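You operate a simulated robot arm through the tools that you are given. There is no shell and no other tool. Be economical: measure what you need, move in short steps, check, and stop when the job is done.

You run a simulated robot arm. Do the job below in one go: nothing can be reset, and whatever is moved stays where it is left.

JOB
Drain the water trap empty, then restart the pump.
Fine: stop the pump first; shut the drain before the restart; leave valves one to four as they are.

Only the result counts: the job must be done as asked and must still hold three seconds after the hand-in. Knocking over, shifting, dropping, spilling or breaking anything else fails it.

ROBOT AND FRAMES
A 7-joint arm with a two-finger parallel gripper, fixed in place. Base frame: the origin is at the foot of the arm, x ahead of it, y to its left, z up; the work surface is at about z = 766. Readings come in mm, degrees, newtons and seconds.
With the tool pointing down near the work surface it reaches from about 300 to 700 mm from the base axis. Its first joint turns from -66.0 to 66.0 degrees. Payload 1.57 kg.
The tool frame sits at the grasp point between the pads (the TCP): z along the fingers, y along the line on which they close. The tips reach 30 mm beyond it. The gripper opens to 110 mm. The fingers are 24 mm wide and 12 mm thick; the gripper's body (48 by 112 mm) begins 78 mm behind the TCP.
Orientation is that of the tool frame in the base frame, as a unit quaternion [x, y, z, w]. With the fingers straight down and closing along the base's y, the tool's x points along the base's -x, its y along +y and its z along -z.

CONTROLS
- The arm moves only by the tool apply_moves. Its argument "series" is a list of rows, each an object (a shift or turn left out is 0, a gripper value left out holds the last) with "delta_pos": the shift along the tool's x, y, z in mm, a list of three; "turn": the turn, a rotation vector about the tool's x, y, z in degrees, a list of three. In form: [{"delta_pos": [x, y, z], "turn": [rx, ry, rz]}, ...]. A call has 1 to 20 rows; each row shifts and turns the commanded pose from where the row before left it, along the tool's axes as they then stand. "hand" is the finger opening in mm, from 0 to 110, set as the call begins (left out, the last holds). Each row takes 0.2 s and may step no farther than 50 mm and 8.6 degrees from the row before; otherwise, or with a gripper value out of range, the whole call is refused. A pose out of reach is approached as far as the arm can. The call stops where the force on the tool passes 90 N (or 10 N more than at its start, if that is more) or the arm is blocked; 0.2 s more then pass. The fingers move at their own pace (about 108 mm/s each) and stop on an object; they squeeze with about 39 N. The grip force told is the motor's: it shows also when the fingers shut on nothing. Time passes only in rows, and 0.2 s behind the last, so rows that do not move let the fingers close. It gives the time, the measured TCP pose, the force on the tool (base axes), the opening and the grip force at its end, in the units of the frame above (readings bear some noise).
- Cameras (640 x 400 px; columns grow to the right, rows downward): "scene" is fixed at [149.1, -381.9, 1402.4]; the picture's right is [0.89, -0.45, 0.00], its down [-0.27, -0.53, -0.80] and it looks along [0.36, 0.72, -0.60] (base axes); focal length 353 px, centre (320, 200). "wrist" rides on the gripper at [70, 16, -141] in the tool frame; the picture's right is [-0.23, 0.97, 0.00], its down [-0.86, -0.20, -0.48] and it looks along [-0.47, -0.11, 0.88] (tool axes); focal length 222 px, centre (320, 200). There is no depth. A picture from a camera that has moved, and an enlarged one, comes with that camera's place and axes in the base frame and with its lens.
- get_image(camera): a new picture of that camera. No time passes.
- inspect(camera, box): a new picture of the part [left, top, right, bottom] of that camera's present view, enlarged. No time passes.
- job_done(): hands the job in; it is judged then, once.

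Work in short steps. Places have to be worked out from the pictures, the camera data and where the tool is seen: move nearer, look again, correct. Check each grasp and each placing, and mend what went wrong. You have 120 turns and 76 pictures in all, those below and enlarged ones among them. Open the gripper and draw the arm clear of the work before you hand the job in, unless the task says otherwise; then end with one line.

The tools are called after "Call:" as a command line: name --argument value ..., lists and objects as JSON in quotes. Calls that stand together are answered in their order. apply_moves: Moves the arm, as the interface text tells. Its arguments: {"type":"object","properties":{"series":{"type":"array"},"hand":{"type":"number"}},"required":["series"]} The other tools are called the same way: get_image (camera) takes a picture; inspect (camera, box) takes an enlarged picture of a part of a camera's view; job_done () hands the job in.

At the start:

```text
time: 0.0
tool_pos: [427.3, -15.8, 1145.8]
tcp_rot: [0.0, 1.0, -0.001, 0.0]
wrist_force: [-0.2, 0.4, -0.8]
gripper_width: 110.0
gripper_force: 0.0
```

scene: 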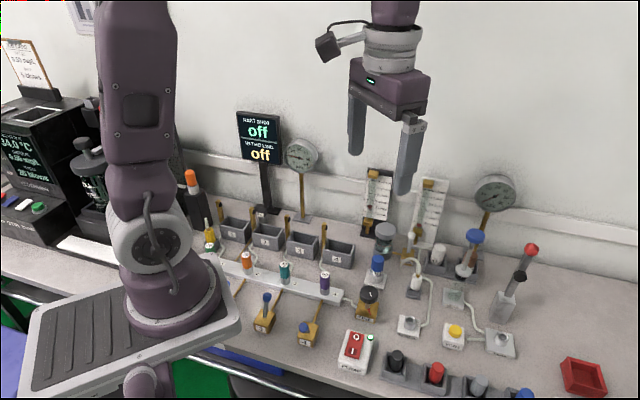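
wrist: 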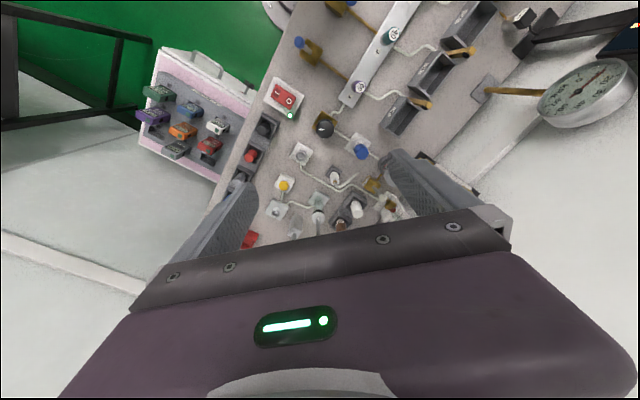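

The bench is crowded; I'll enlarge the parts of the scene to find the pump, the trap and its drain.

Call:
inspect --camera "scene" --box '[320, 220, 540, 400]'

Call:
inspect --camera "scene" --box '[180, 90, 400, 230]'

Call:
inspect --camera "scene" --box '[180, 200, 400, 350]'

Call:
inspect --camera "scene" --box '[340, 160, 540, 300]'

```text
2.22 times, centred on (430, 310) of scene
camera zoom: at [149.1, -381.9, 1402.4], right [0.89, -0.45, 0.0], down [-0.27, -0.53, -0.8], along [0.36, 0.72, -0.6], focal length 785 px, centre (76, -44)
```

zoom: 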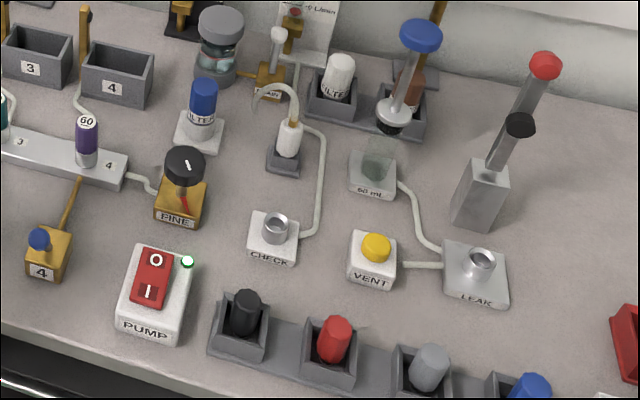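

```text
2.86 times, centred on (290, 160) of scene
camera zoom: at [149.1, -381.9, 1402.4], right [0.89, -0.45, 0.0], down [-0.27, -0.53, -0.8], along [0.36, 0.72, -0.6], focal length 1010 px, centre (406, 314)
```

zoom: 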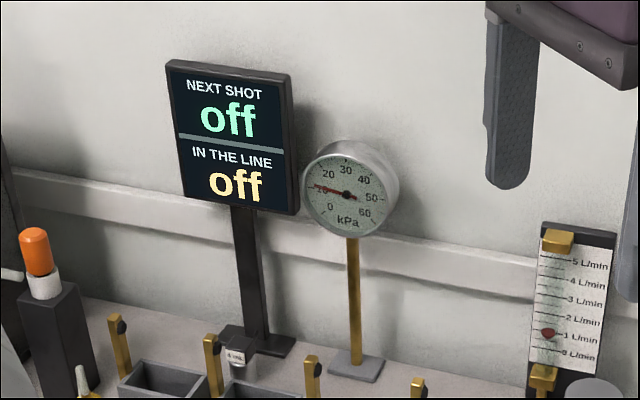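

```text
2.67 times, centred on (290, 275) of scene
camera zoom: at [149.1, -381.9, 1402.4], right [0.89, -0.45, 0.0], down [-0.27, -0.53, -0.8], along [0.36, 0.72, -0.6], focal length 942 px, centre (400, 0)
```

zoom: 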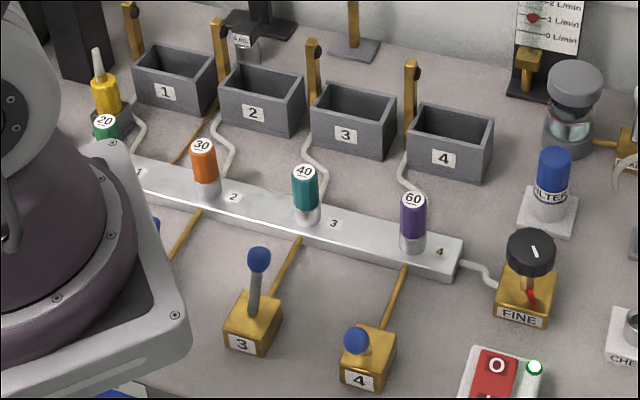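

```text
2.86 times, centred on (440, 230) of scene
camera zoom: at [149.1, -381.9, 1402.4], right [0.89, -0.45, 0.0], down [-0.27, -0.53, -0.8], along [0.36, 0.72, -0.6], focal length 1010 px, centre (-23, 114)
```

zoom: 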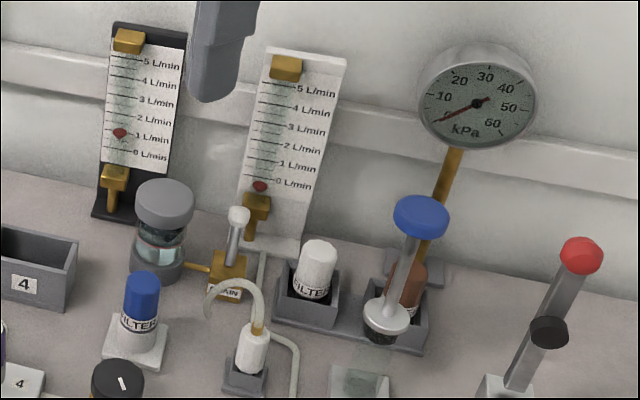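

The pump is the rocker switch with the green lamp, and the trap is the glass jar with a DRAIN lever valve beside it. I'll enlarge the wrist view and the drain before moving.

Call:
inspect --camera "wrist" --box '[240, 70, 400, 220]'

Call:
inspect --camera "scene" --box '[370, 200, 450, 270]'

Call:
inspect --camera "scene" --box '[330, 320, 390, 380]'

```text
2.67 times, centred on (320, 145) of wrist
camera zoom: at [357.8, -0.2, 1287.8], right [0.23, 0.97, 0.0], down [0.86, -0.2, 0.48], along [0.47, -0.11, -0.88], focal length 592 px, centre (320, 347)
```

zoom: 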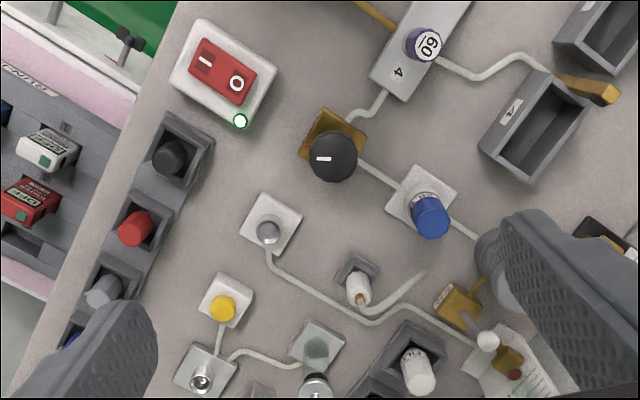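

```text
5.71 times, centred on (410, 235) of scene
camera zoom: at [149.1, -381.9, 1402.4], right [0.89, -0.45, 0.0], down [-0.27, -0.53, -0.8], along [0.36, 0.72, -0.6], focal length 2019 px, centre (-194, 0)
```

zoom: 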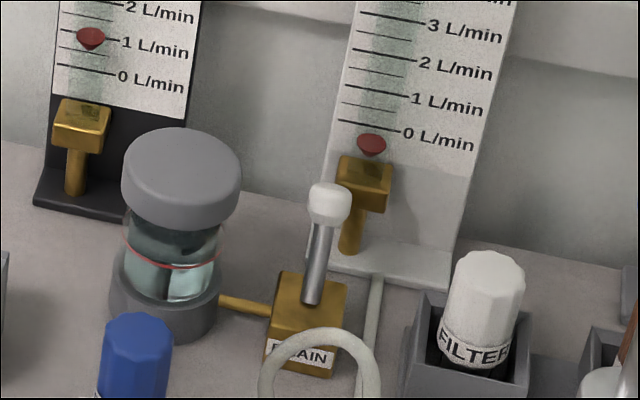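

```text
6.67 times, centred on (360, 350) of scene
camera zoom: at [149.1, -381.9, 1402.4], right [0.89, -0.45, 0.0], down [-0.27, -0.53, -0.8], along [0.36, 0.72, -0.6], focal length 2356 px, centre (53, -800)
```

zoom: 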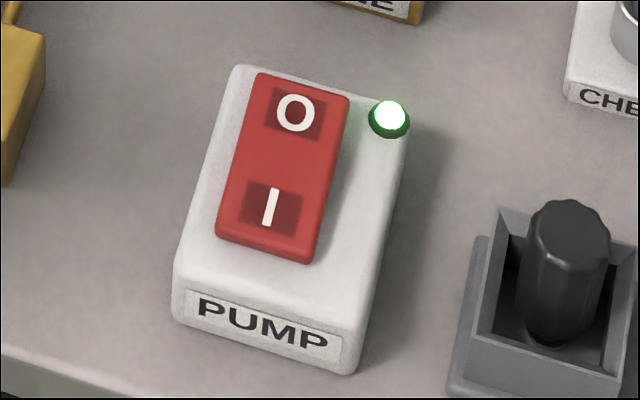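

Both views agree: O is near (382,-70), I near (363,-89), rocker top about z 795, with the axis at 45° to the base. I'll close the fingers, go above the O end and turn the tool 45°.

Call:
apply_moves --hand 0 --series '[{"delta_pos": [6, -7.3, 41]}, {"delta_pos": [6, -7.3, 41]}, {"delta_pos": [6, -7.3, 41]}, {"delta_pos": [6, -7.3, 41]}, {"delta_pos": [6, -7.3, 41]}, {"delta_pos": [6, -7.3, 41]}, {"delta_pos": [6, -7.3, 31]}, {"turn": [0, 0, 7.5]}, {"turn": [0, 0, 7.5]}, {"turn": [0, 0, 7.5]}, {"turn": [0, 0, 7.5]}, {"turn": [0, 0, 7.5]}, {"turn": [0, 0, 7.5]}, {}]'

Call:
get_image --camera "wrist"

Call:
inspect --camera "scene" --box '[300, 250, 460, 400]'

```text
time: 3.0
tool_pos: [385.0, -67.9, 869.8]
tcp_rot: [0.384, 0.923, 0.0, 0.0]
wrist_force: [-0.1, 0.6, -0.2]
gripper_width: 0.1
gripper_force: 21.4
```

```text
66 pictures are left
camera wrist: at [348.0, -7.0, 1010.4], right [0.85, 0.53, 0.0], down [0.46, -0.75, 0.48], along [0.25, -0.41, -0.88], focal length 222 px, centre (320, 200)
```

wrist: 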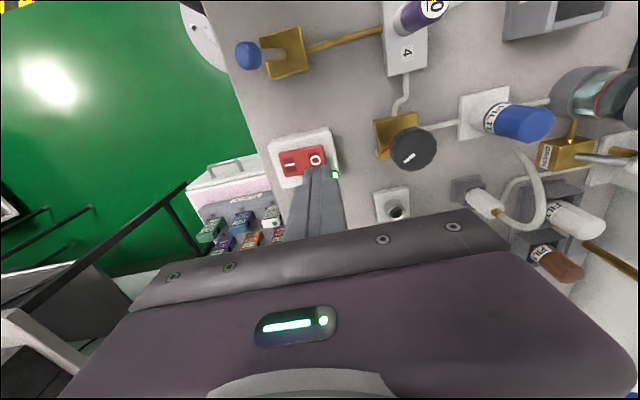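

```text
2.67 times, centred on (380, 325) of scene
camera zoom: at [149.1, -381.9, 1402.4], right [0.89, -0.45, 0.0], down [-0.27, -0.53, -0.8], along [0.36, 0.72, -0.6], focal length 942 px, centre (160, -133)
```

zoom: 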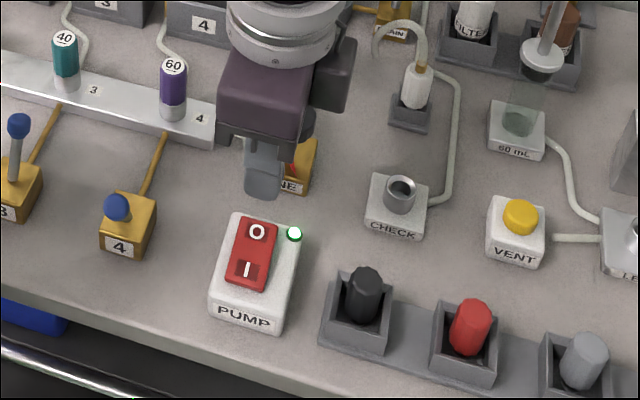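

The rocker estimate holds from the third view and the tips are over the O end. I'm lowering to near contact, then pressing in small steps.

Call:
apply_moves --series '[{"delta_pos": [0, 0, 20]}, {"delta_pos": [0, 0, 15]}, {"delta_pos": [0, 0, 3]}, {"delta_pos": [0, 0, 3]}, {"delta_pos": [0, 0, 3]}, {}]'

Call:
inspect --camera "scene" --box '[300, 250, 460, 400]'

```text
time: 4.4
tool_pos: [385.9, -67.6, 825.6]
tcp_rot: [0.383, 0.924, 0.0, 0.0]
wrist_force: [-0.2, -1.2, 1.1]
gripper_width: 0.0
gripper_force: 21.3
```

```text
2.67 times, centred on (380, 325) of scene
camera zoom: at [149.1, -381.9, 1402.4], right [0.89, -0.45, 0.0], down [-0.27, -0.53, -0.8], along [0.36, 0.72, -0.6], focal length 942 px, centre (160, -133)
```

zoom: 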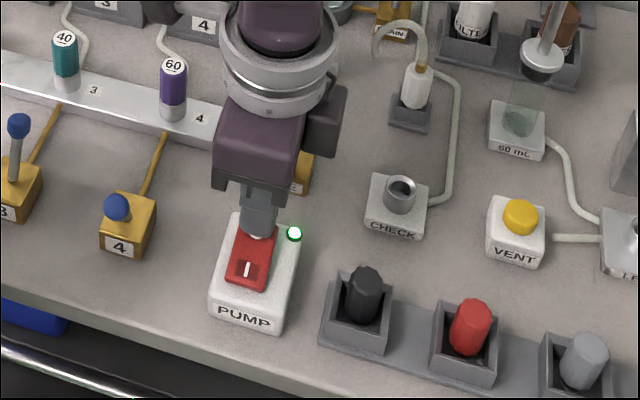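

Contact is just beginning over the O end and the lamp is still green. I press a bit more.

Call:
apply_moves --series '[{"delta_pos": [0, 0, 2]}, {"delta_pos": [0, 0, 2]}, {"delta_pos": [0, 0, 2]}, {}]'

Call:
inspect --camera "scene" --box '[300, 250, 460, 400]'

```text
time: 5.4
tool_pos: [386.4, -68.1, 819.5]
tcp_rot: [0.382, 0.924, 0.0, 0.0]
wrist_force: [-0.8, 1.0, 0.1]
gripper_width: 0.0
gripper_force: 21.0
```

```text
2.67 times, centred on (380, 325) of scene
camera zoom: at [149.1, -381.9, 1402.4], right [0.89, -0.45, 0.0], down [-0.27, -0.53, -0.8], along [0.36, 0.72, -0.6], focal length 942 px, centre (160, -133)
```

zoom: 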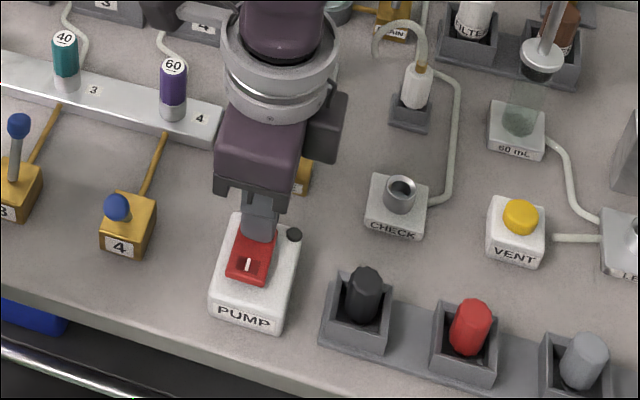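

The lamp is out, so the pump is stopped. I'm lifting clear, turning back, and moving to view the drain from above.

Call:
apply_moves --series '[{"delta_pos": [0, 0, -40]}, {"delta_pos": [0, 0, -45]}, {"delta_pos": [0, 0, -45]}, {"delta_pos": [0, 0, -45], "turn": [0, 0, -7.5]}, {"turn": [0, 0, -7.5]}, {"turn": [0, 0, -7.5]}, {"turn": [0, 0, -7.5]}, {"turn": [0, 0, -7.5]}, {"turn": [0, 0, -7.5]}, {"delta_pos": [-38, 32, 0]}, {"delta_pos": [-38, 32, 0]}, {"delta_pos": [-38, 32, 0]}, {}]'

Call:
get_image --camera "wrist"

Call:
get_image --camera "scene"

```text
time: 8.2
tool_pos: [499.5, 29.8, 991.3]
tcp_rot: [0.0, 1.0, -0.001, 0.0]
wrist_force: [-0.2, -0.3, -0.4]
gripper_width: 0.5
gripper_force: 21.4
```

```text
62 pictures are left
camera wrist: at [429.1, 46.3, 1133.0], right [0.23, 0.97, 0.0], down [0.86, -0.2, 0.48], along [0.47, -0.11, -0.88], focal length 222 px, centre (320, 200)
```

wrist: 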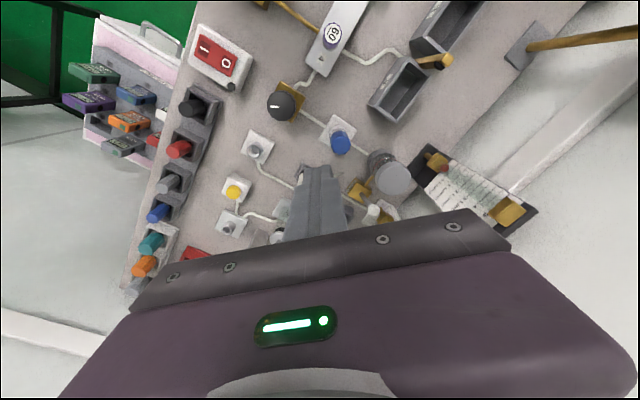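

```text
61 pictures are left
```

scene: 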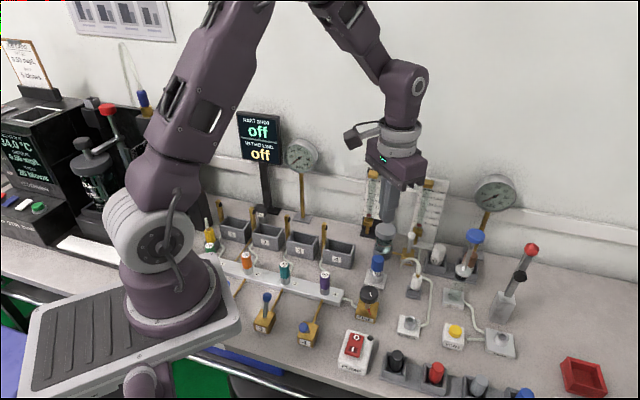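

Pump off, everything else undisturbed. I enlarge the drain in the wrist view.

Call:
inspect --camera "wrist" --box '[320, 130, 440, 230]'

Call:
inspect --camera "scene" --box '[365, 200, 455, 275]'

```text
4.00 times, centred on (380, 180) of wrist
camera zoom: at [429.1, 46.3, 1133.0], right [0.23, 0.97, 0.0], down [0.86, -0.2, 0.48], along [0.47, -0.11, -0.88], focal length 888 px, centre (80, 280)
```

zoom: 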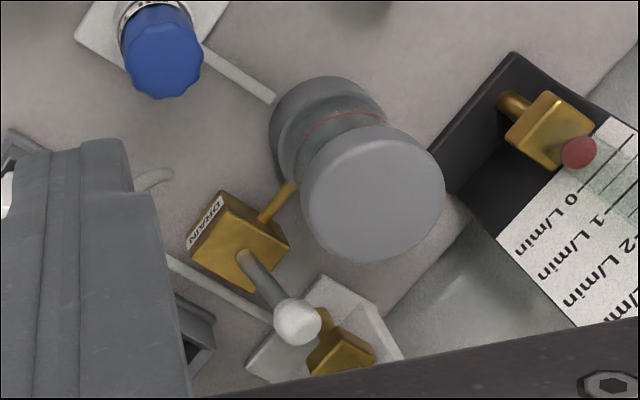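

```text
5.33 times, centred on (410, 238) of scene
camera zoom: at [149.1, -381.8, 1402.4], right [0.89, -0.45, 0.0], down [-0.27, -0.53, -0.8], along [0.36, 0.72, -0.6], focal length 1885 px, centre (-160, 0)
```

zoom: 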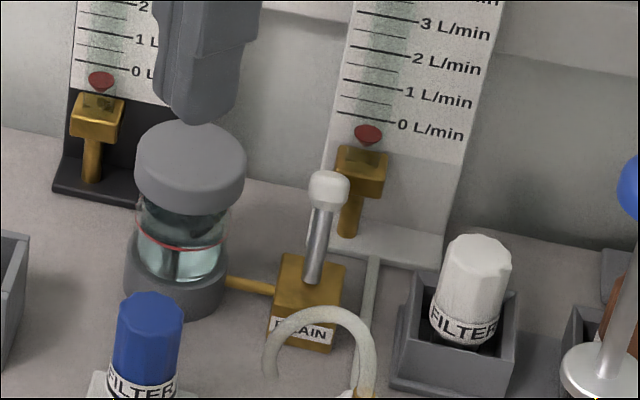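

Triangulated: lever ball is at about (632,88,824), pivot about (618,75,780); it leans toward the wall, swinging along (0.73,0.68). I'll turn the tool so the fingers straddle the ball across that swing, keeping the body clear of the flow meter behind.

Call:
apply_moves --hand 32 --series '[{"turn": [0, 0, -7.2]}, {"turn": [0, 0, -7.2]}, {"turn": [0, 0, -7.2]}, {"turn": [0, 0, -7.2]}, {"turn": [0, 0, -7.2]}, {"turn": [0, 0, -7.0]}, {}]'

Call:
get_image --camera "wrist"

```text
time: 9.8
tool_pos: [501.1, 28.7, 994.7]
tcp_rot: [-0.367, 0.93, 0.0, 0.001]
wrist_force: [-0.7, 0.3, 1.3]
gripper_width: 31.9
gripper_force: 0.0
```

```text
58 pictures are left
camera wrist: at [438.0, -7.1, 1135.0], right [-0.5, 0.87, 0.0], down [0.76, 0.44, 0.48], along [0.41, 0.24, -0.88], focal length 222 px, centre (320, 200)
```

wrist: 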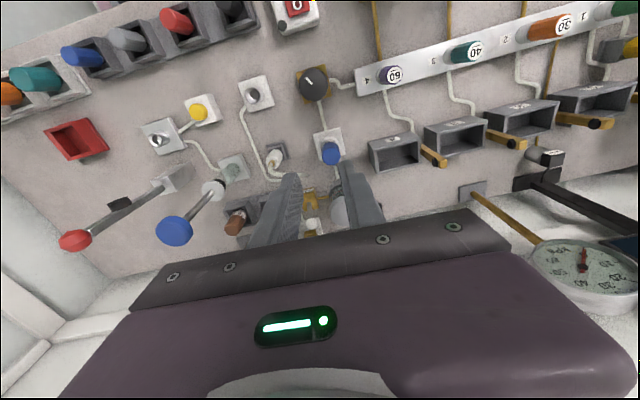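

The orientation suits: lever visible between the fingers. I move above the ball at TCP z≈920.

Call:
apply_moves --series '[{"delta_pos": [-45, -15, 10]}, {"delta_pos": [-45, -15, 10]}, {"delta_pos": [-46, -15.8, 10]}, {"delta_pos": [0, 0, 40]}, {}]'

Call:
get_image --camera "wrist"

Call:
inspect --camera "scene" --box '[345, 160, 475, 270]'

```text
time: 11.0
tool_pos: [631.7, 86.5, 921.5]
tcp_rot: [-0.366, 0.931, 0.0, 0.0]
wrist_force: [-0.1, -0.5, -0.5]
gripper_width: 31.8
gripper_force: 0.0
```

```text
57 pictures are left
camera wrist: at [568.8, 51.2, 1063.7], right [-0.5, 0.87, 0.0], down [0.76, 0.44, 0.48], along [0.41, 0.24, -0.88], focal length 222 px, centre (320, 200)
```

wrist: 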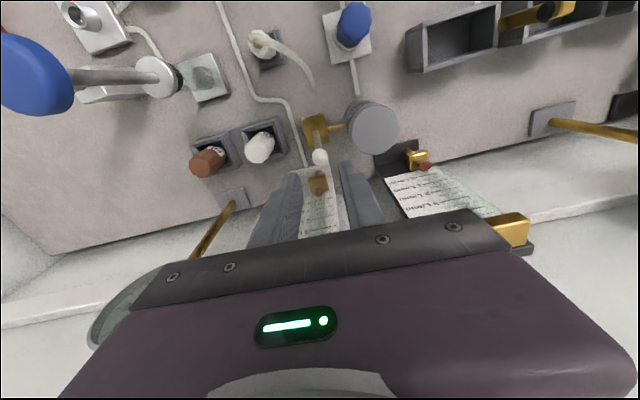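

```text
3.64 times, centred on (410, 215) of scene
camera zoom: at [149.1, -381.8, 1402.4], right [0.89, -0.45, 0.0], down [-0.27, -0.53, -0.8], along [0.36, 0.72, -0.6], focal length 1285 px, centre (-7, 146)
```

zoom: 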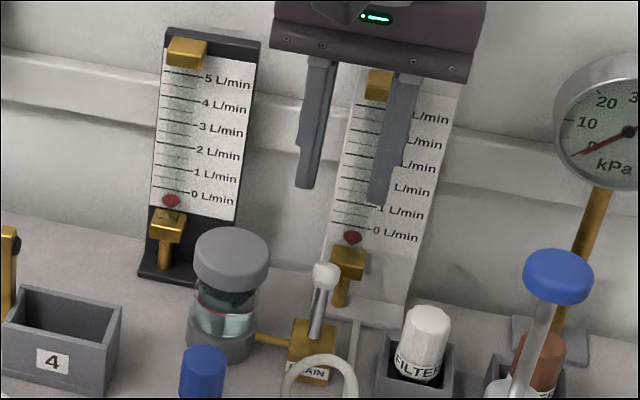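

The refined ball position is (633,89,824), nicely between the fingers. I lower straight to TCP z≈836, leaving the meter behind untouched.

Call:
apply_moves --series '[{"delta_pos": [-3, 0, 35]}, {"delta_pos": [0, 0, 30]}, {"delta_pos": [0, 0, 20]}, {}]'

Call:
get_image --camera "wrist"

Call:
inspect --camera "scene" --box '[345, 160, 475, 270]'

```text
time: 11.7
tool_pos: [636.6, 91.9, 866.4]
tcp_rot: [-0.367, 0.93, -0.003, 0.01]
wrist_force: [1.7, 0.2, 17.9]
gripper_width: 31.9
gripper_force: 0.0
stopped in row 3: the force on the tool passed its limit (the readings are from after the stop); the commanded pose is now the measured one
```

```text
55 pictures are left
camera wrist: at [572.0, 55.8, 1007.4], right [-0.5, 0.87, -0.01], down [0.75, 0.44, 0.49], along [0.43, 0.24, -0.87], focal length 222 px, centre (320, 200)
```

wrist: 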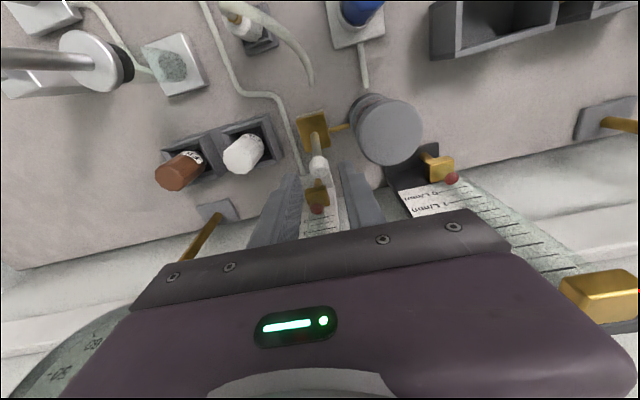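

```text
3.64 times, centred on (410, 215) of scene
camera zoom: at [148.7, -381.9, 1402.4], right [0.89, -0.45, 0.0], down [-0.27, -0.53, -0.8], along [0.36, 0.72, -0.6], focal length 1285 px, centre (-7, 146)
```

zoom: 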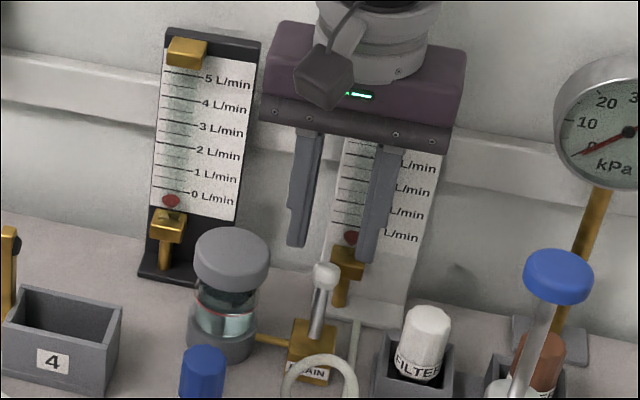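

Something stopped the descent at z≈866. The gripper body probably touched the meter's protruding top fitting, so I back straight up and check.

Call:
apply_moves --series '[{"delta_pos": [2, 0, -10]}, {"delta_pos": [3, 0, -40]}, {"delta_pos": [10, 0, -30]}, {}]'

Call:
inspect --camera "scene" --box '[345, 130, 475, 270]'

```text
time: 12.7
tool_pos: [623.2, 79.8, 947.9]
tcp_rot: [-0.367, 0.93, -0.002, 0.007]
wrist_force: [0.4, -0.1, 0.4]
gripper_width: 32.1
gripper_force: 0.1
```

```text
2.86 times, centred on (410, 200) of scene
camera zoom: at [149.0, -381.9, 1402.4], right [0.89, -0.45, 0.0], down [-0.27, -0.53, -0.8], along [0.36, 0.72, -0.6], focal length 1010 px, centre (63, 200)
```

zoom: 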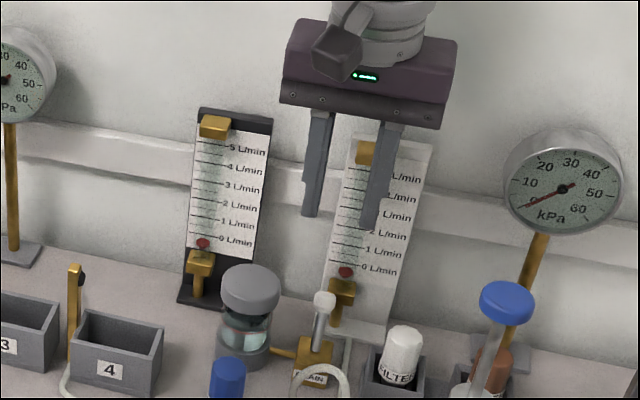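

The meter is unmoved. I'll tilt the tool 30° so the body leans away from the wall, and stage 60 mm short of the ball along the finger direction.

Call:
apply_moves --series '[{"turn": [0, -7.5, 0]}, {"turn": [0, -7.5, 0]}, {"turn": [0, -7.5, 0]}, {"turn": [0, -7.5, 0]}, {"delta_pos": [25, 0, 18]}, {"delta_pos": [25, 0, 18]}, {}]'

Call:
get_image --camera "wrist"

Call:
inspect --camera "scene" --box '[345, 160, 475, 270]'

```text
time: 14.3
tool_pos: [606.9, 62.8, 888.6]
tcp_rot: [-0.355, 0.897, 0.093, 0.247]
wrist_force: [0.0, -0.5, 0.8]
gripper_width: 32.0
gripper_force: 0.0
```

```text
52 pictures are left
camera wrist: at [497.8, -15.2, 974.2], right [-0.52, 0.85, 0.11], down [0.49, 0.2, 0.85], along [0.7, 0.5, -0.52], focal length 222 px, centre (320, 200)
```

wrist: 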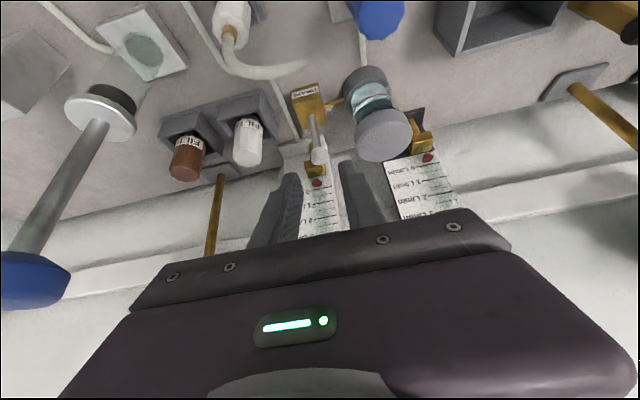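

```text
3.64 times, centred on (410, 215) of scene
camera zoom: at [149.0, -381.9, 1402.4], right [0.89, -0.45, 0.0], down [-0.27, -0.53, -0.8], along [0.36, 0.72, -0.6], focal length 1285 px, centre (-7, 146)
```

zoom: 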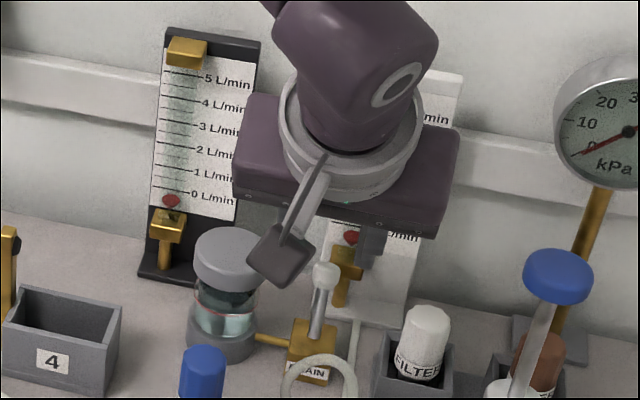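

The lever ball is lined up between the fingers; advancing 56 mm along the finger axis in small steps.

Call:
apply_moves --series '[{"delta_pos": [0, 1, 20]}, {"delta_pos": [0, 0, 16]}, {"delta_pos": [0, 0, 10]}, {"delta_pos": [0, 0, 10]}, {}]'

Call:
get_image --camera "wrist"

Call:
inspect --camera "scene" --box '[345, 160, 475, 270]'

```text
time: 15.5
tool_pos: [628.2, 85.0, 840.1]
tcp_rot: [-0.356, 0.897, 0.094, 0.247]
wrist_force: [0.2, 0.2, -0.2]
gripper_width: 32.2
gripper_force: 0.2
```

```text
50 pictures are left
camera wrist: at [519.1, 7.1, 926.6], right [-0.52, 0.85, 0.11], down [0.49, 0.2, 0.85], along [0.7, 0.5, -0.52], focal length 222 px, centre (320, 200)
```

wrist: 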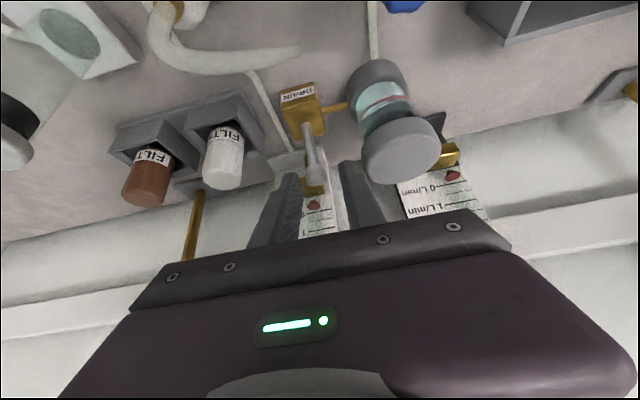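

```text
3.64 times, centred on (410, 215) of scene
camera zoom: at [149.1, -381.8, 1402.4], right [0.89, -0.45, 0.0], down [-0.27, -0.53, -0.8], along [0.36, 0.72, -0.6], focal length 1285 px, centre (-7, 146)
```

zoom: 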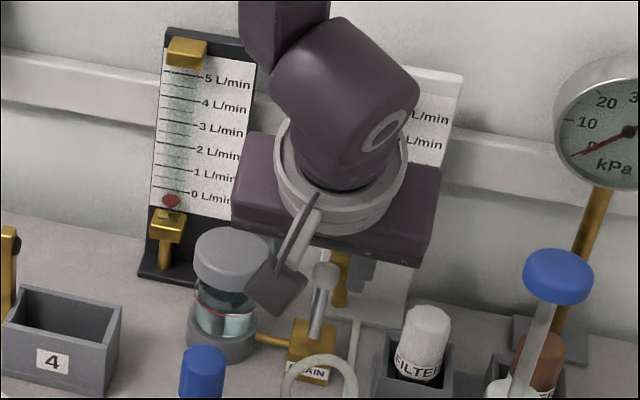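

The ball sits about 18 mm beyond the TCP, slightly toward the camera side. I centre with a 5 mm shift and close on it.

Call:
apply_moves --series '[{"delta_pos": [5, 0, 0]}]'

Call:
apply_moves --hand 0 --series '[{}, {}, {}]'

Call:
inspect --camera "wrist" --box '[250, 70, 410, 230]'

```text
time: 15.9
tool_pos: [623.8, 82.0, 838.3]
tcp_rot: [-0.355, 0.897, 0.093, 0.247]
wrist_force: [0.0, -0.3, 0.2]
gripper_width: 31.8
gripper_force: 0.0
```

```text
time: 16.7
tool_pos: [626.2, 79.4, 838.2]
tcp_rot: [-0.355, 0.897, 0.093, 0.247]
wrist_force: [15.4, -15.6, -4.1]
gripper_width: 17.0
gripper_force: 32.3
```

```text
2.50 times, centred on (330, 150) of wrist
camera zoom: at [517.0, 2.6, 924.1], right [-0.52, 0.85, 0.11], down [0.49, 0.2, 0.85], along [0.7, 0.49, -0.52], focal length 555 px, centre (295, 325)
```

zoom: 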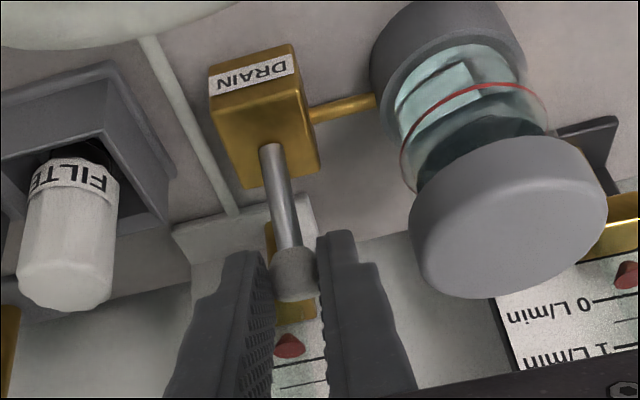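

The ball is held (17 mm opening). I relieve the side load with a 3.5 mm shift and start swinging the lever away from the wall.

Call:
apply_moves --series '[{"delta_pos": [0, -3.5, 0]}, {"delta_pos": [3.2, 0, -3.4]}, {"delta_pos": [3.2, 0, -3.3]}, {"delta_pos": [3.6, 0, -2.7]}, {"delta_pos": [3.7, 0, -2.7]}, {}]'

Call:
inspect --camera "wrist" --box '[250, 70, 410, 230]'

```text
time: 18.1
tool_pos: [613.8, 68.4, 841.3]
tcp_rot: [-0.355, 0.897, 0.093, 0.248]
wrist_force: [9.8, 7.9, 12.2]
gripper_width: 15.7
gripper_force: 31.3
```

```text
2.50 times, centred on (330, 150) of wrist
camera zoom: at [505.0, -10.1, 928.4], right [-0.52, 0.85, 0.11], down [0.49, 0.2, 0.85], along [0.7, 0.5, -0.52], focal length 555 px, centre (295, 325)
```

zoom: 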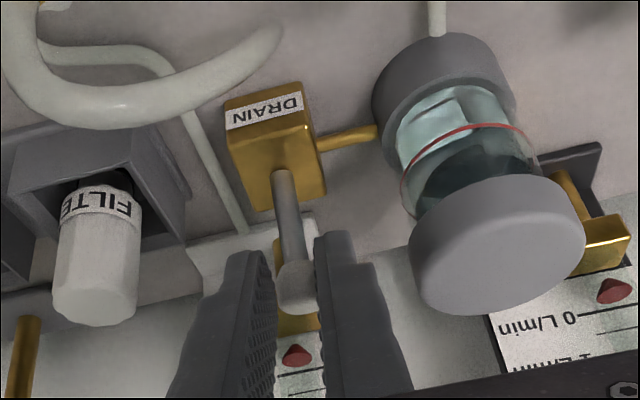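

The lever follows. I continue the arc, now going slightly down.

Call:
apply_moves --series '[{"delta_pos": [4.1, 0, -2.0]}, {"delta_pos": [4.3, 0, -1.6]}, {"delta_pos": [4.5, 0, -1.2]}, {"delta_pos": [4.6, 0, -1.0]}, {}]'

Call:
inspect --camera "wrist" --box '[250, 70, 410, 230]'

Call:
inspect --camera "scene" --box '[345, 160, 475, 270]'

```text
time: 19.3
tool_pos: [599.6, 52.4, 837.1]
tcp_rot: [-0.354, 0.897, 0.093, 0.246]
wrist_force: [0.0, -1.1, -0.5]
gripper_width: 0.1
gripper_force: 21.6
```

```text
2.50 times, centred on (330, 150) of wrist
camera zoom: at [491.2, -24.9, 923.3], right [-0.52, 0.85, 0.11], down [0.49, 0.2, 0.85], along [0.7, 0.5, -0.52], focal length 555 px, centre (295, 325)
```

zoom: 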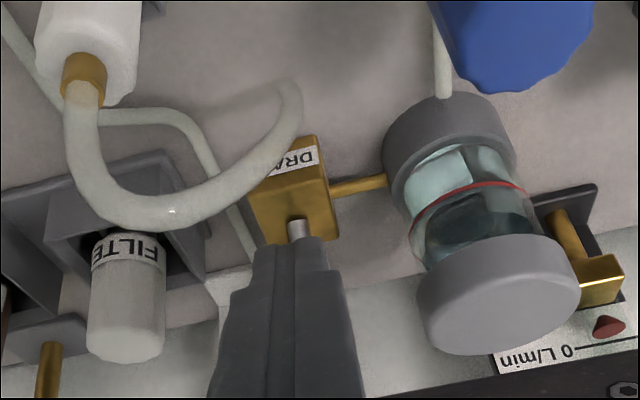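

```text
3.64 times, centred on (410, 215) of scene
camera zoom: at [149.1, -381.9, 1402.4], right [0.89, -0.45, 0.0], down [-0.27, -0.53, -0.8], along [0.36, 0.72, -0.6], focal length 1285 px, centre (-7, 146)
```

zoom: 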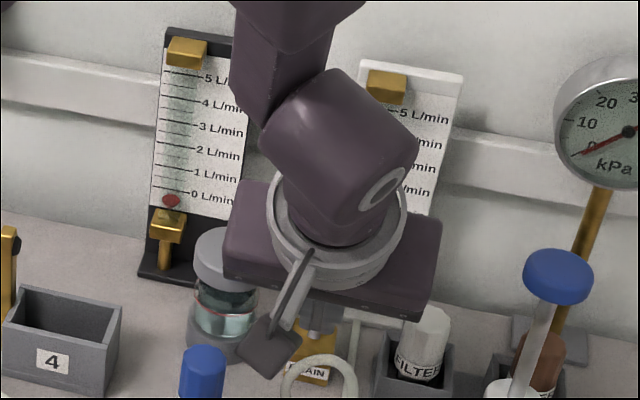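

The fingers slipped off the ball. I back out along the finger axis to see where the lever is.

Call:
apply_moves --series '[{"delta_pos": [0, 0, -20]}, {"delta_pos": [0, 0, -30]}, {}]'

Call:
inspect --camera "wrist" --box '[250, 70, 410, 230]'

Call:
inspect --camera "scene" --box '[345, 160, 475, 270]'

```text
time: 20.1
tool_pos: [580.6, 35.1, 880.3]
tcp_rot: [-0.356, 0.896, 0.094, 0.246]
wrist_force: [0.8, 0.3, 0.3]
gripper_width: 0.1
gripper_force: 21.4
```

```text
2.50 times, centred on (330, 150) of wrist
camera zoom: at [471.7, -42.8, 966.6], right [-0.52, 0.85, 0.11], down [0.49, 0.2, 0.85], along [0.7, 0.5, -0.52], focal length 555 px, centre (295, 325)
```

zoom: 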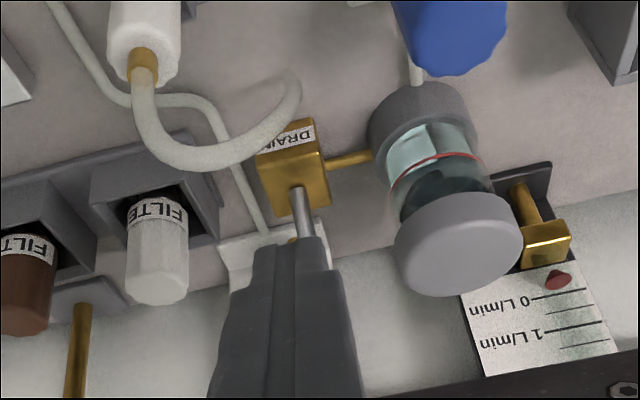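

```text
3.64 times, centred on (410, 215) of scene
camera zoom: at [149.0, -381.9, 1402.4], right [0.89, -0.45, 0.0], down [-0.27, -0.53, -0.8], along [0.36, 0.72, -0.6], focal length 1285 px, centre (-7, 146)
```

zoom: 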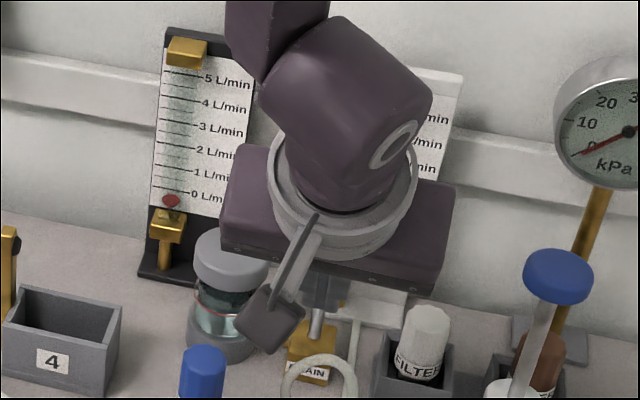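

The lever seems to have fallen back toward the wall. I open the fingers to see the ball.

Call:
apply_moves --hand 32 --series '[{}, {}]'

Call:
inspect --camera "wrist" --box '[250, 70, 410, 230]'

```text
time: 20.7
tool_pos: [579.1, 35.6, 880.3]
tcp_rot: [-0.355, 0.897, 0.093, 0.247]
wrist_force: [0.0, 0.4, 0.6]
gripper_width: 31.8
gripper_force: 0.0
```

```text
2.50 times, centred on (330, 150) of wrist
camera zoom: at [471.8, -42.7, 966.5], right [-0.52, 0.85, 0.11], down [0.49, 0.2, 0.85], along [0.7, 0.5, -0.52], focal length 555 px, centre (295, 325)
```

zoom: 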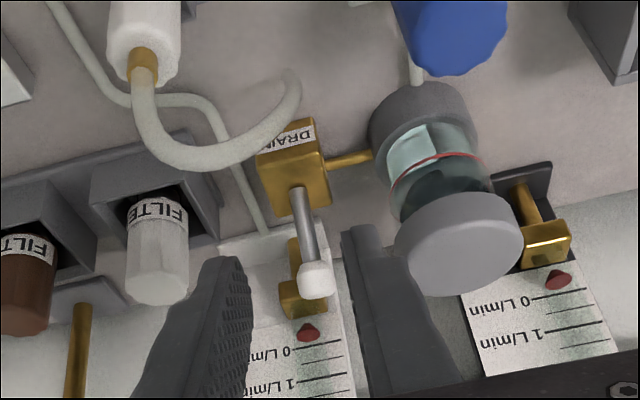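

The lever sprang back to its original detent; the ball was too close to the tips. I re-approach with the ball 9 mm deeper between the fingers.

Call:
apply_moves --series '[{"delta_pos": [-34.5, 0, 0]}, {"delta_pos": [0, 0, 35]}, {"delta_pos": [0, 0, 20]}, {"delta_pos": [0, 0, 12]}, {"delta_pos": [0, 0, 10]}, {}]'

Call:
inspect --camera "wrist" --box '[250, 70, 410, 230]'

```text
time: 22.1
tool_pos: [632.3, 84.3, 831.4]
tcp_rot: [-0.355, 0.897, 0.093, 0.247]
wrist_force: [0.2, -0.9, 0.5]
gripper_width: 31.7
gripper_force: 0.1
```

```text
2.50 times, centred on (330, 150) of wrist
camera zoom: at [523.2, 6.4, 918.2], right [-0.52, 0.85, 0.11], down [0.49, 0.2, 0.85], along [0.7, 0.5, -0.52], focal length 555 px, centre (295, 325)
```

zoom: 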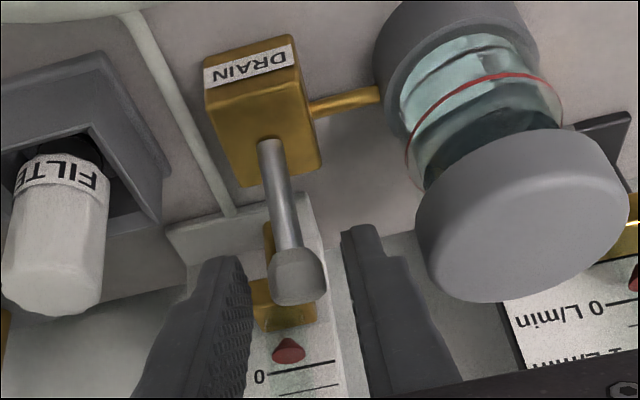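

The ball is now about 9 mm past the TCP. I trim 4 mm and close on it.

Call:
apply_moves --series '[{"delta_pos": [4, 1.5, 0]}]'

Call:
apply_moves --hand 0 --series '[{}, {}, {}]'

Call:
inspect --camera "wrist" --box '[250, 70, 410, 230]'

```text
time: 22.5
tool_pos: [628.6, 81.0, 830.4]
tcp_rot: [-0.356, 0.897, 0.094, 0.246]
wrist_force: [-0.5, 0.0, 0.0]
gripper_width: 32.3
gripper_force: 0.0
```

```text
time: 23.3
tool_pos: [628.5, 81.7, 830.2]
tcp_rot: [-0.355, 0.897, 0.093, 0.247]
wrist_force: [-1.4, 0.3, -0.7]
gripper_width: 17.2
gripper_force: 32.0
```

```text
2.50 times, centred on (330, 150) of wrist
camera zoom: at [519.8, 4.0, 916.5], right [-0.52, 0.85, 0.11], down [0.49, 0.2, 0.85], along [0.7, 0.5, -0.52], focal length 555 px, centre (295, 325)
```

zoom: 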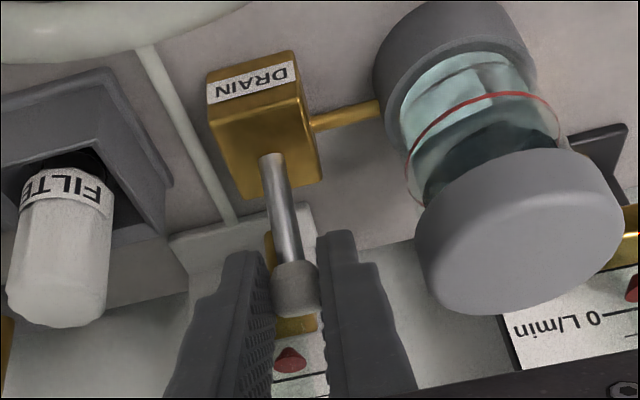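

Centred grip with no side load. I swing again with a slightly higher arc, stopping midway to read forces.

Call:
apply_moves --series '[{"delta_pos": [2.5, 0, -3.7]}, {"delta_pos": [2.7, 0, -3.3]}, {"delta_pos": [3.0, 0, -2.9]}, {"delta_pos": [3.2, 0, -2.4]}, {}]'

Call:
inspect --camera "wrist" --box '[250, 70, 410, 230]'

```text
time: 24.5
tool_pos: [619.0, 71.0, 835.9]
tcp_rot: [-0.356, 0.896, 0.093, 0.248]
wrist_force: [10.6, 10.5, 16.0]
gripper_width: 17.0
gripper_force: 31.7
```

```text
2.50 times, centred on (330, 150) of wrist
camera zoom: at [509.3, -5.8, 921.6], right [-0.52, 0.85, 0.11], down [0.49, 0.2, 0.85], along [0.7, 0.5, -0.51], focal length 555 px, centre (295, 325)
```

zoom: 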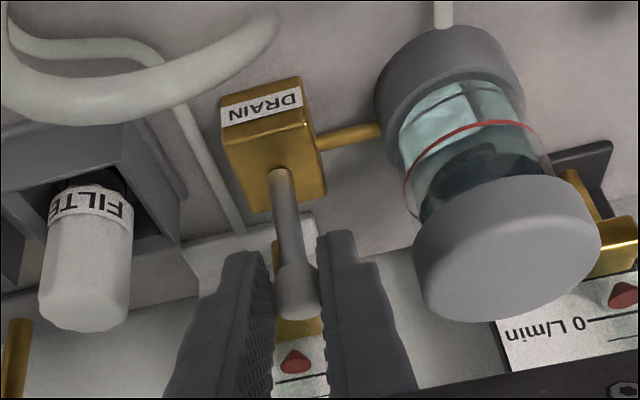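

The ball is still firmly held, but upward force says the arc needs to be higher. I rise 3 mm and continue.

Call:
apply_moves --series '[{"delta_pos": [-1.5, 0, -2.6]}, {"delta_pos": [2.7, 0, -3.3]}, {"delta_pos": [3.2, 0, -2.5]}, {}]'

Call:
inspect --camera "wrist" --box '[250, 70, 410, 230]'

```text
time: 25.5
tool_pos: [610.5, 64.7, 839.4]
tcp_rot: [-0.354, 0.898, 0.093, 0.245]
wrist_force: [13.6, -3.6, -9.5]
gripper_width: 17.1
gripper_force: 32.0
```

```text
2.50 times, centred on (330, 150) of wrist
camera zoom: at [502.0, -12.8, 925.5], right [-0.52, 0.85, 0.11], down [0.49, 0.2, 0.85], along [0.7, 0.49, -0.52], focal length 555 px, centre (295, 325)
```

zoom: 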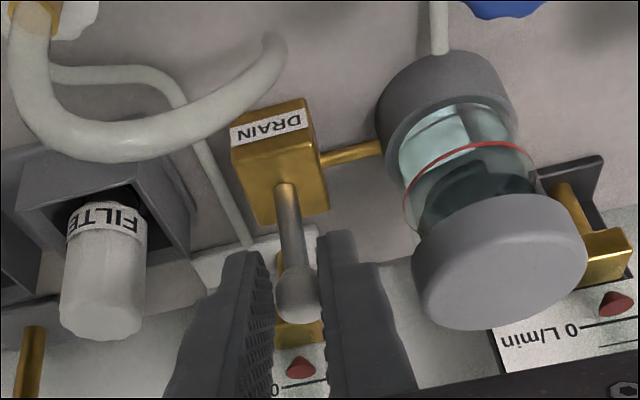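

Now slightly past upright with the ball held. I continue along and down, relieving a small side load.

Call:
apply_moves --series '[{"delta_pos": [3.7, -1.5, -1.4]}, {"delta_pos": [4.1, 0, -1.0]}, {"delta_pos": [4.2, 0, -0.7]}, {}]'

Call:
inspect --camera "wrist" --box '[250, 70, 410, 230]'

```text
time: 26.5
tool_pos: [600.3, 56.4, 834.6]
tcp_rot: [-0.355, 0.897, 0.094, 0.246]
wrist_force: [0.1, -0.4, 0.0]
gripper_width: 0.0
gripper_force: 20.8
```

```text
2.50 times, centred on (330, 150) of wrist
camera zoom: at [493.0, -21.9, 921.8], right [-0.52, 0.85, 0.11], down [0.5, 0.2, 0.85], along [0.69, 0.5, -0.52], focal length 555 px, centre (295, 325)
```

zoom: 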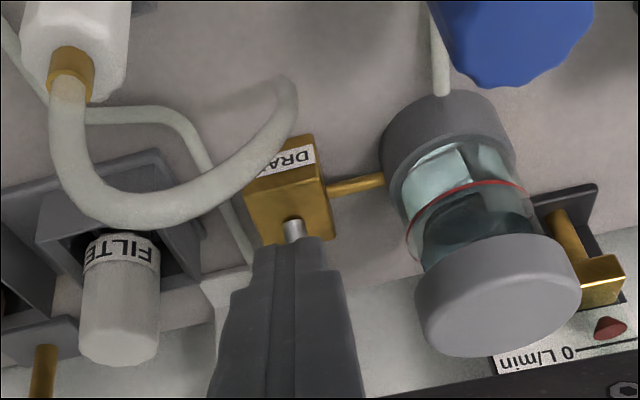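

It slipped again, since friction alone can't beat the detent. I'll pinch the ball along the swing direction instead, so one finger pushes it from behind; I retreat, untilt and turn 90°.

Call:
apply_moves --hand 28 --series '[{"delta_pos": [0, 0, -30]}, {"delta_pos": [0, 0, -40]}, {"turn": [0, 7.5, 0]}, {"turn": [0, 7.5, 0]}, {"turn": [0, 7.5, 0]}, {"turn": [0, 7.5, 0]}, {"delta_pos": [0, 0, -50]}, {"delta_pos": [0, 0, -30], "turn": [0, 0, 7.5]}, {"turn": [0, 0, 7.5]}, {"turn": [0, 0, 7.5]}, {"turn": [0, 0, 7.5]}, {"turn": [0, 0, 7.5]}, {"turn": [0, 0, 7.5]}, {"turn": [0, 0, 7.5]}, {"turn": [0, 0, 7.5]}, {"turn": [0, 0, 7.5]}, {"turn": [0, 0, 7.5]}, {"turn": [0, 0, 7.5]}, {"turn": [0, 0, 7.5]}, {}]'

Call:
get_image --camera "wrist"

Call:
inspect --camera "scene" --box '[345, 160, 475, 270]'

```text
time: 30.7
tool_pos: [574.0, 31.9, 976.1]
tcp_rot: [0.399, 0.917, 0.003, 0.006]
wrist_force: [0.2, -0.3, 0.2]
gripper_width: 28.0
gripper_force: 0.0
```

```text
36 pictures are left
camera wrist: at [536.7, 94.4, 1117.3], right [0.87, 0.5, 0.01], down [0.43, -0.76, 0.48], along [0.25, -0.41, -0.88], focal length 222 px, centre (320, 200)
```

wrist: 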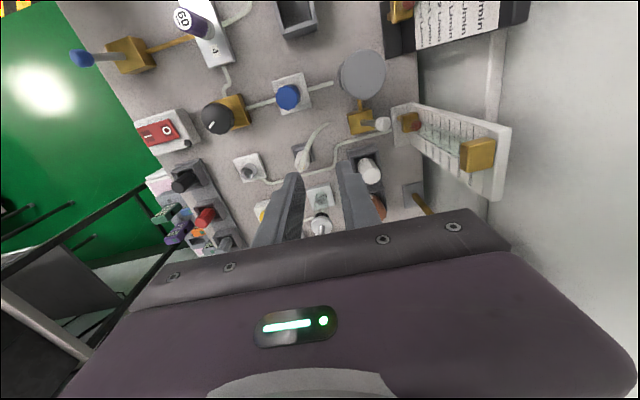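

```text
3.64 times, centred on (410, 215) of scene
camera zoom: at [149.1, -381.8, 1402.4], right [0.89, -0.45, 0.0], down [-0.27, -0.53, -0.8], along [0.36, 0.72, -0.6], focal length 1285 px, centre (-7, 146)
```

zoom: 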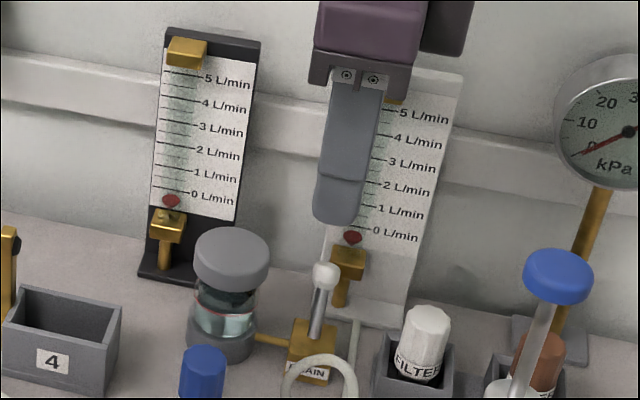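

Good side view of the lever, fitting and plate. I enlarge it to measure the gap behind the ball.

Call:
inspect --camera "wrist" --box '[330, 80, 450, 155]'

```text
5.33 times, centred on (390, 118) of wrist
camera zoom: at [536.7, 94.4, 1117.3], right [0.87, 0.5, 0.01], down [0.43, -0.76, 0.48], along [0.25, -0.41, -0.88], focal length 1185 px, centre (-53, 640)
```

zoom: 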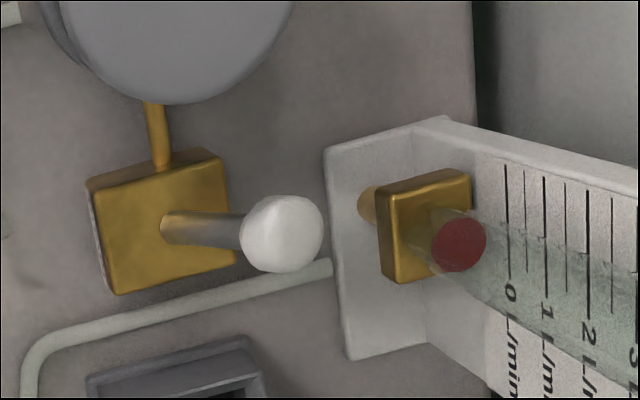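

Refined ball (633.5,89.5,822), lower fitting front about 30 mm behind it with its top at ~812. I tilt 20°, open to 50, and stage 60 mm short so the far finger will drop just behind the ball.

Call:
apply_moves --hand 50 --series '[{"turn": [-7, 0, 0]}, {"turn": [-7, 0, 0]}, {"turn": [-6, 0, 0]}, {"delta_pos": [0.5, 5, 32]}, {"delta_pos": [0.5, 5, 32]}, {"delta_pos": [0.5, 4.1, 31]}, {}]'

Call:
get_image --camera "wrist"

Call:
inspect --camera "scene" --box '[345, 160, 475, 270]'

```text
time: 32.3
tool_pos: [608.7, 66.5, 891.8]
tcp_rot: [0.391, 0.903, 0.162, 0.076]
wrist_force: [0.5, 1.2, -1.1]
gripper_width: 50.2
gripper_force: 0.0
```

```text
33 pictures are left
camera wrist: at [536.2, 95.1, 1029.5], right [0.82, 0.46, 0.34], down [0.32, -0.86, 0.38], along [0.47, -0.2, -0.86], focal length 222 px, centre (320, 200)
```

wrist: 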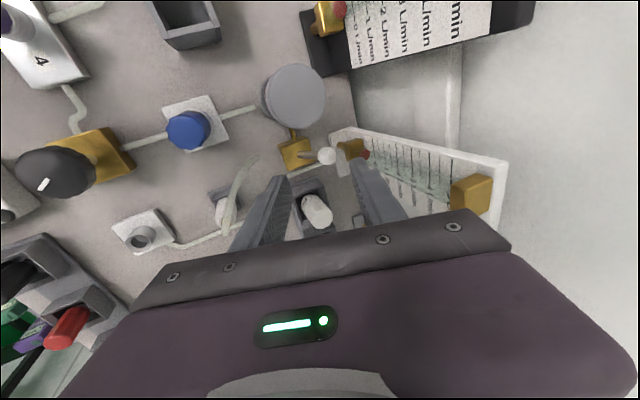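

```text
3.64 times, centred on (410, 215) of scene
camera zoom: at [149.1, -381.8, 1402.4], right [0.89, -0.45, 0.0], down [-0.27, -0.53, -0.8], along [0.36, 0.72, -0.6], focal length 1285 px, centre (-7, 146)
```

zoom: 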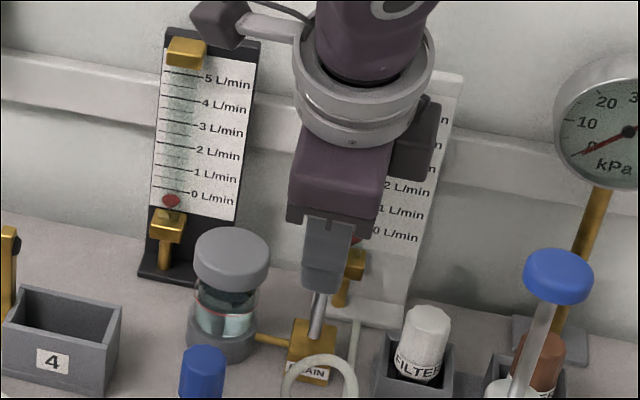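

The ball is where expected and the far finger is set to pass behind it. I go in 45 mm and look.

Call:
apply_moves --series '[{"delta_pos": [0.5, -1.5, 25]}, {"delta_pos": [0, 0, 20]}, {}]'

Call:
inspect --camera "wrist" --box '[220, 80, 420, 230]'

```text
time: 33.1
tool_pos: [618.9, 74.3, 851.8]
tcp_rot: [0.39, 0.903, 0.162, 0.076]
wrist_force: [0.6, 0.0, 0.3]
gripper_width: 50.3
gripper_force: 0.0
```

```text
2.67 times, centred on (320, 155) of wrist
camera zoom: at [545.2, 102.6, 988.6], right [0.82, 0.46, 0.34], down [0.32, -0.86, 0.39], along [0.47, -0.2, -0.86], focal length 592 px, centre (320, 320)
```

zoom: 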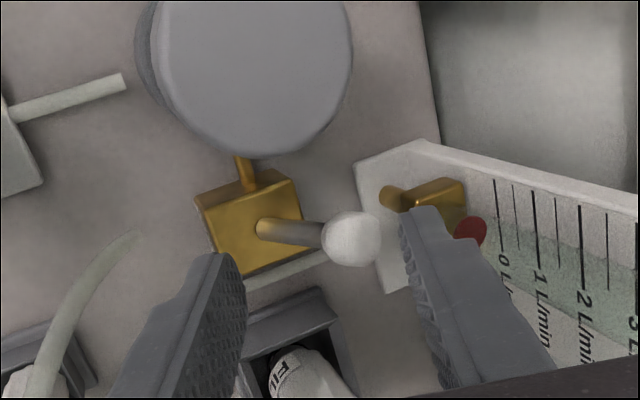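

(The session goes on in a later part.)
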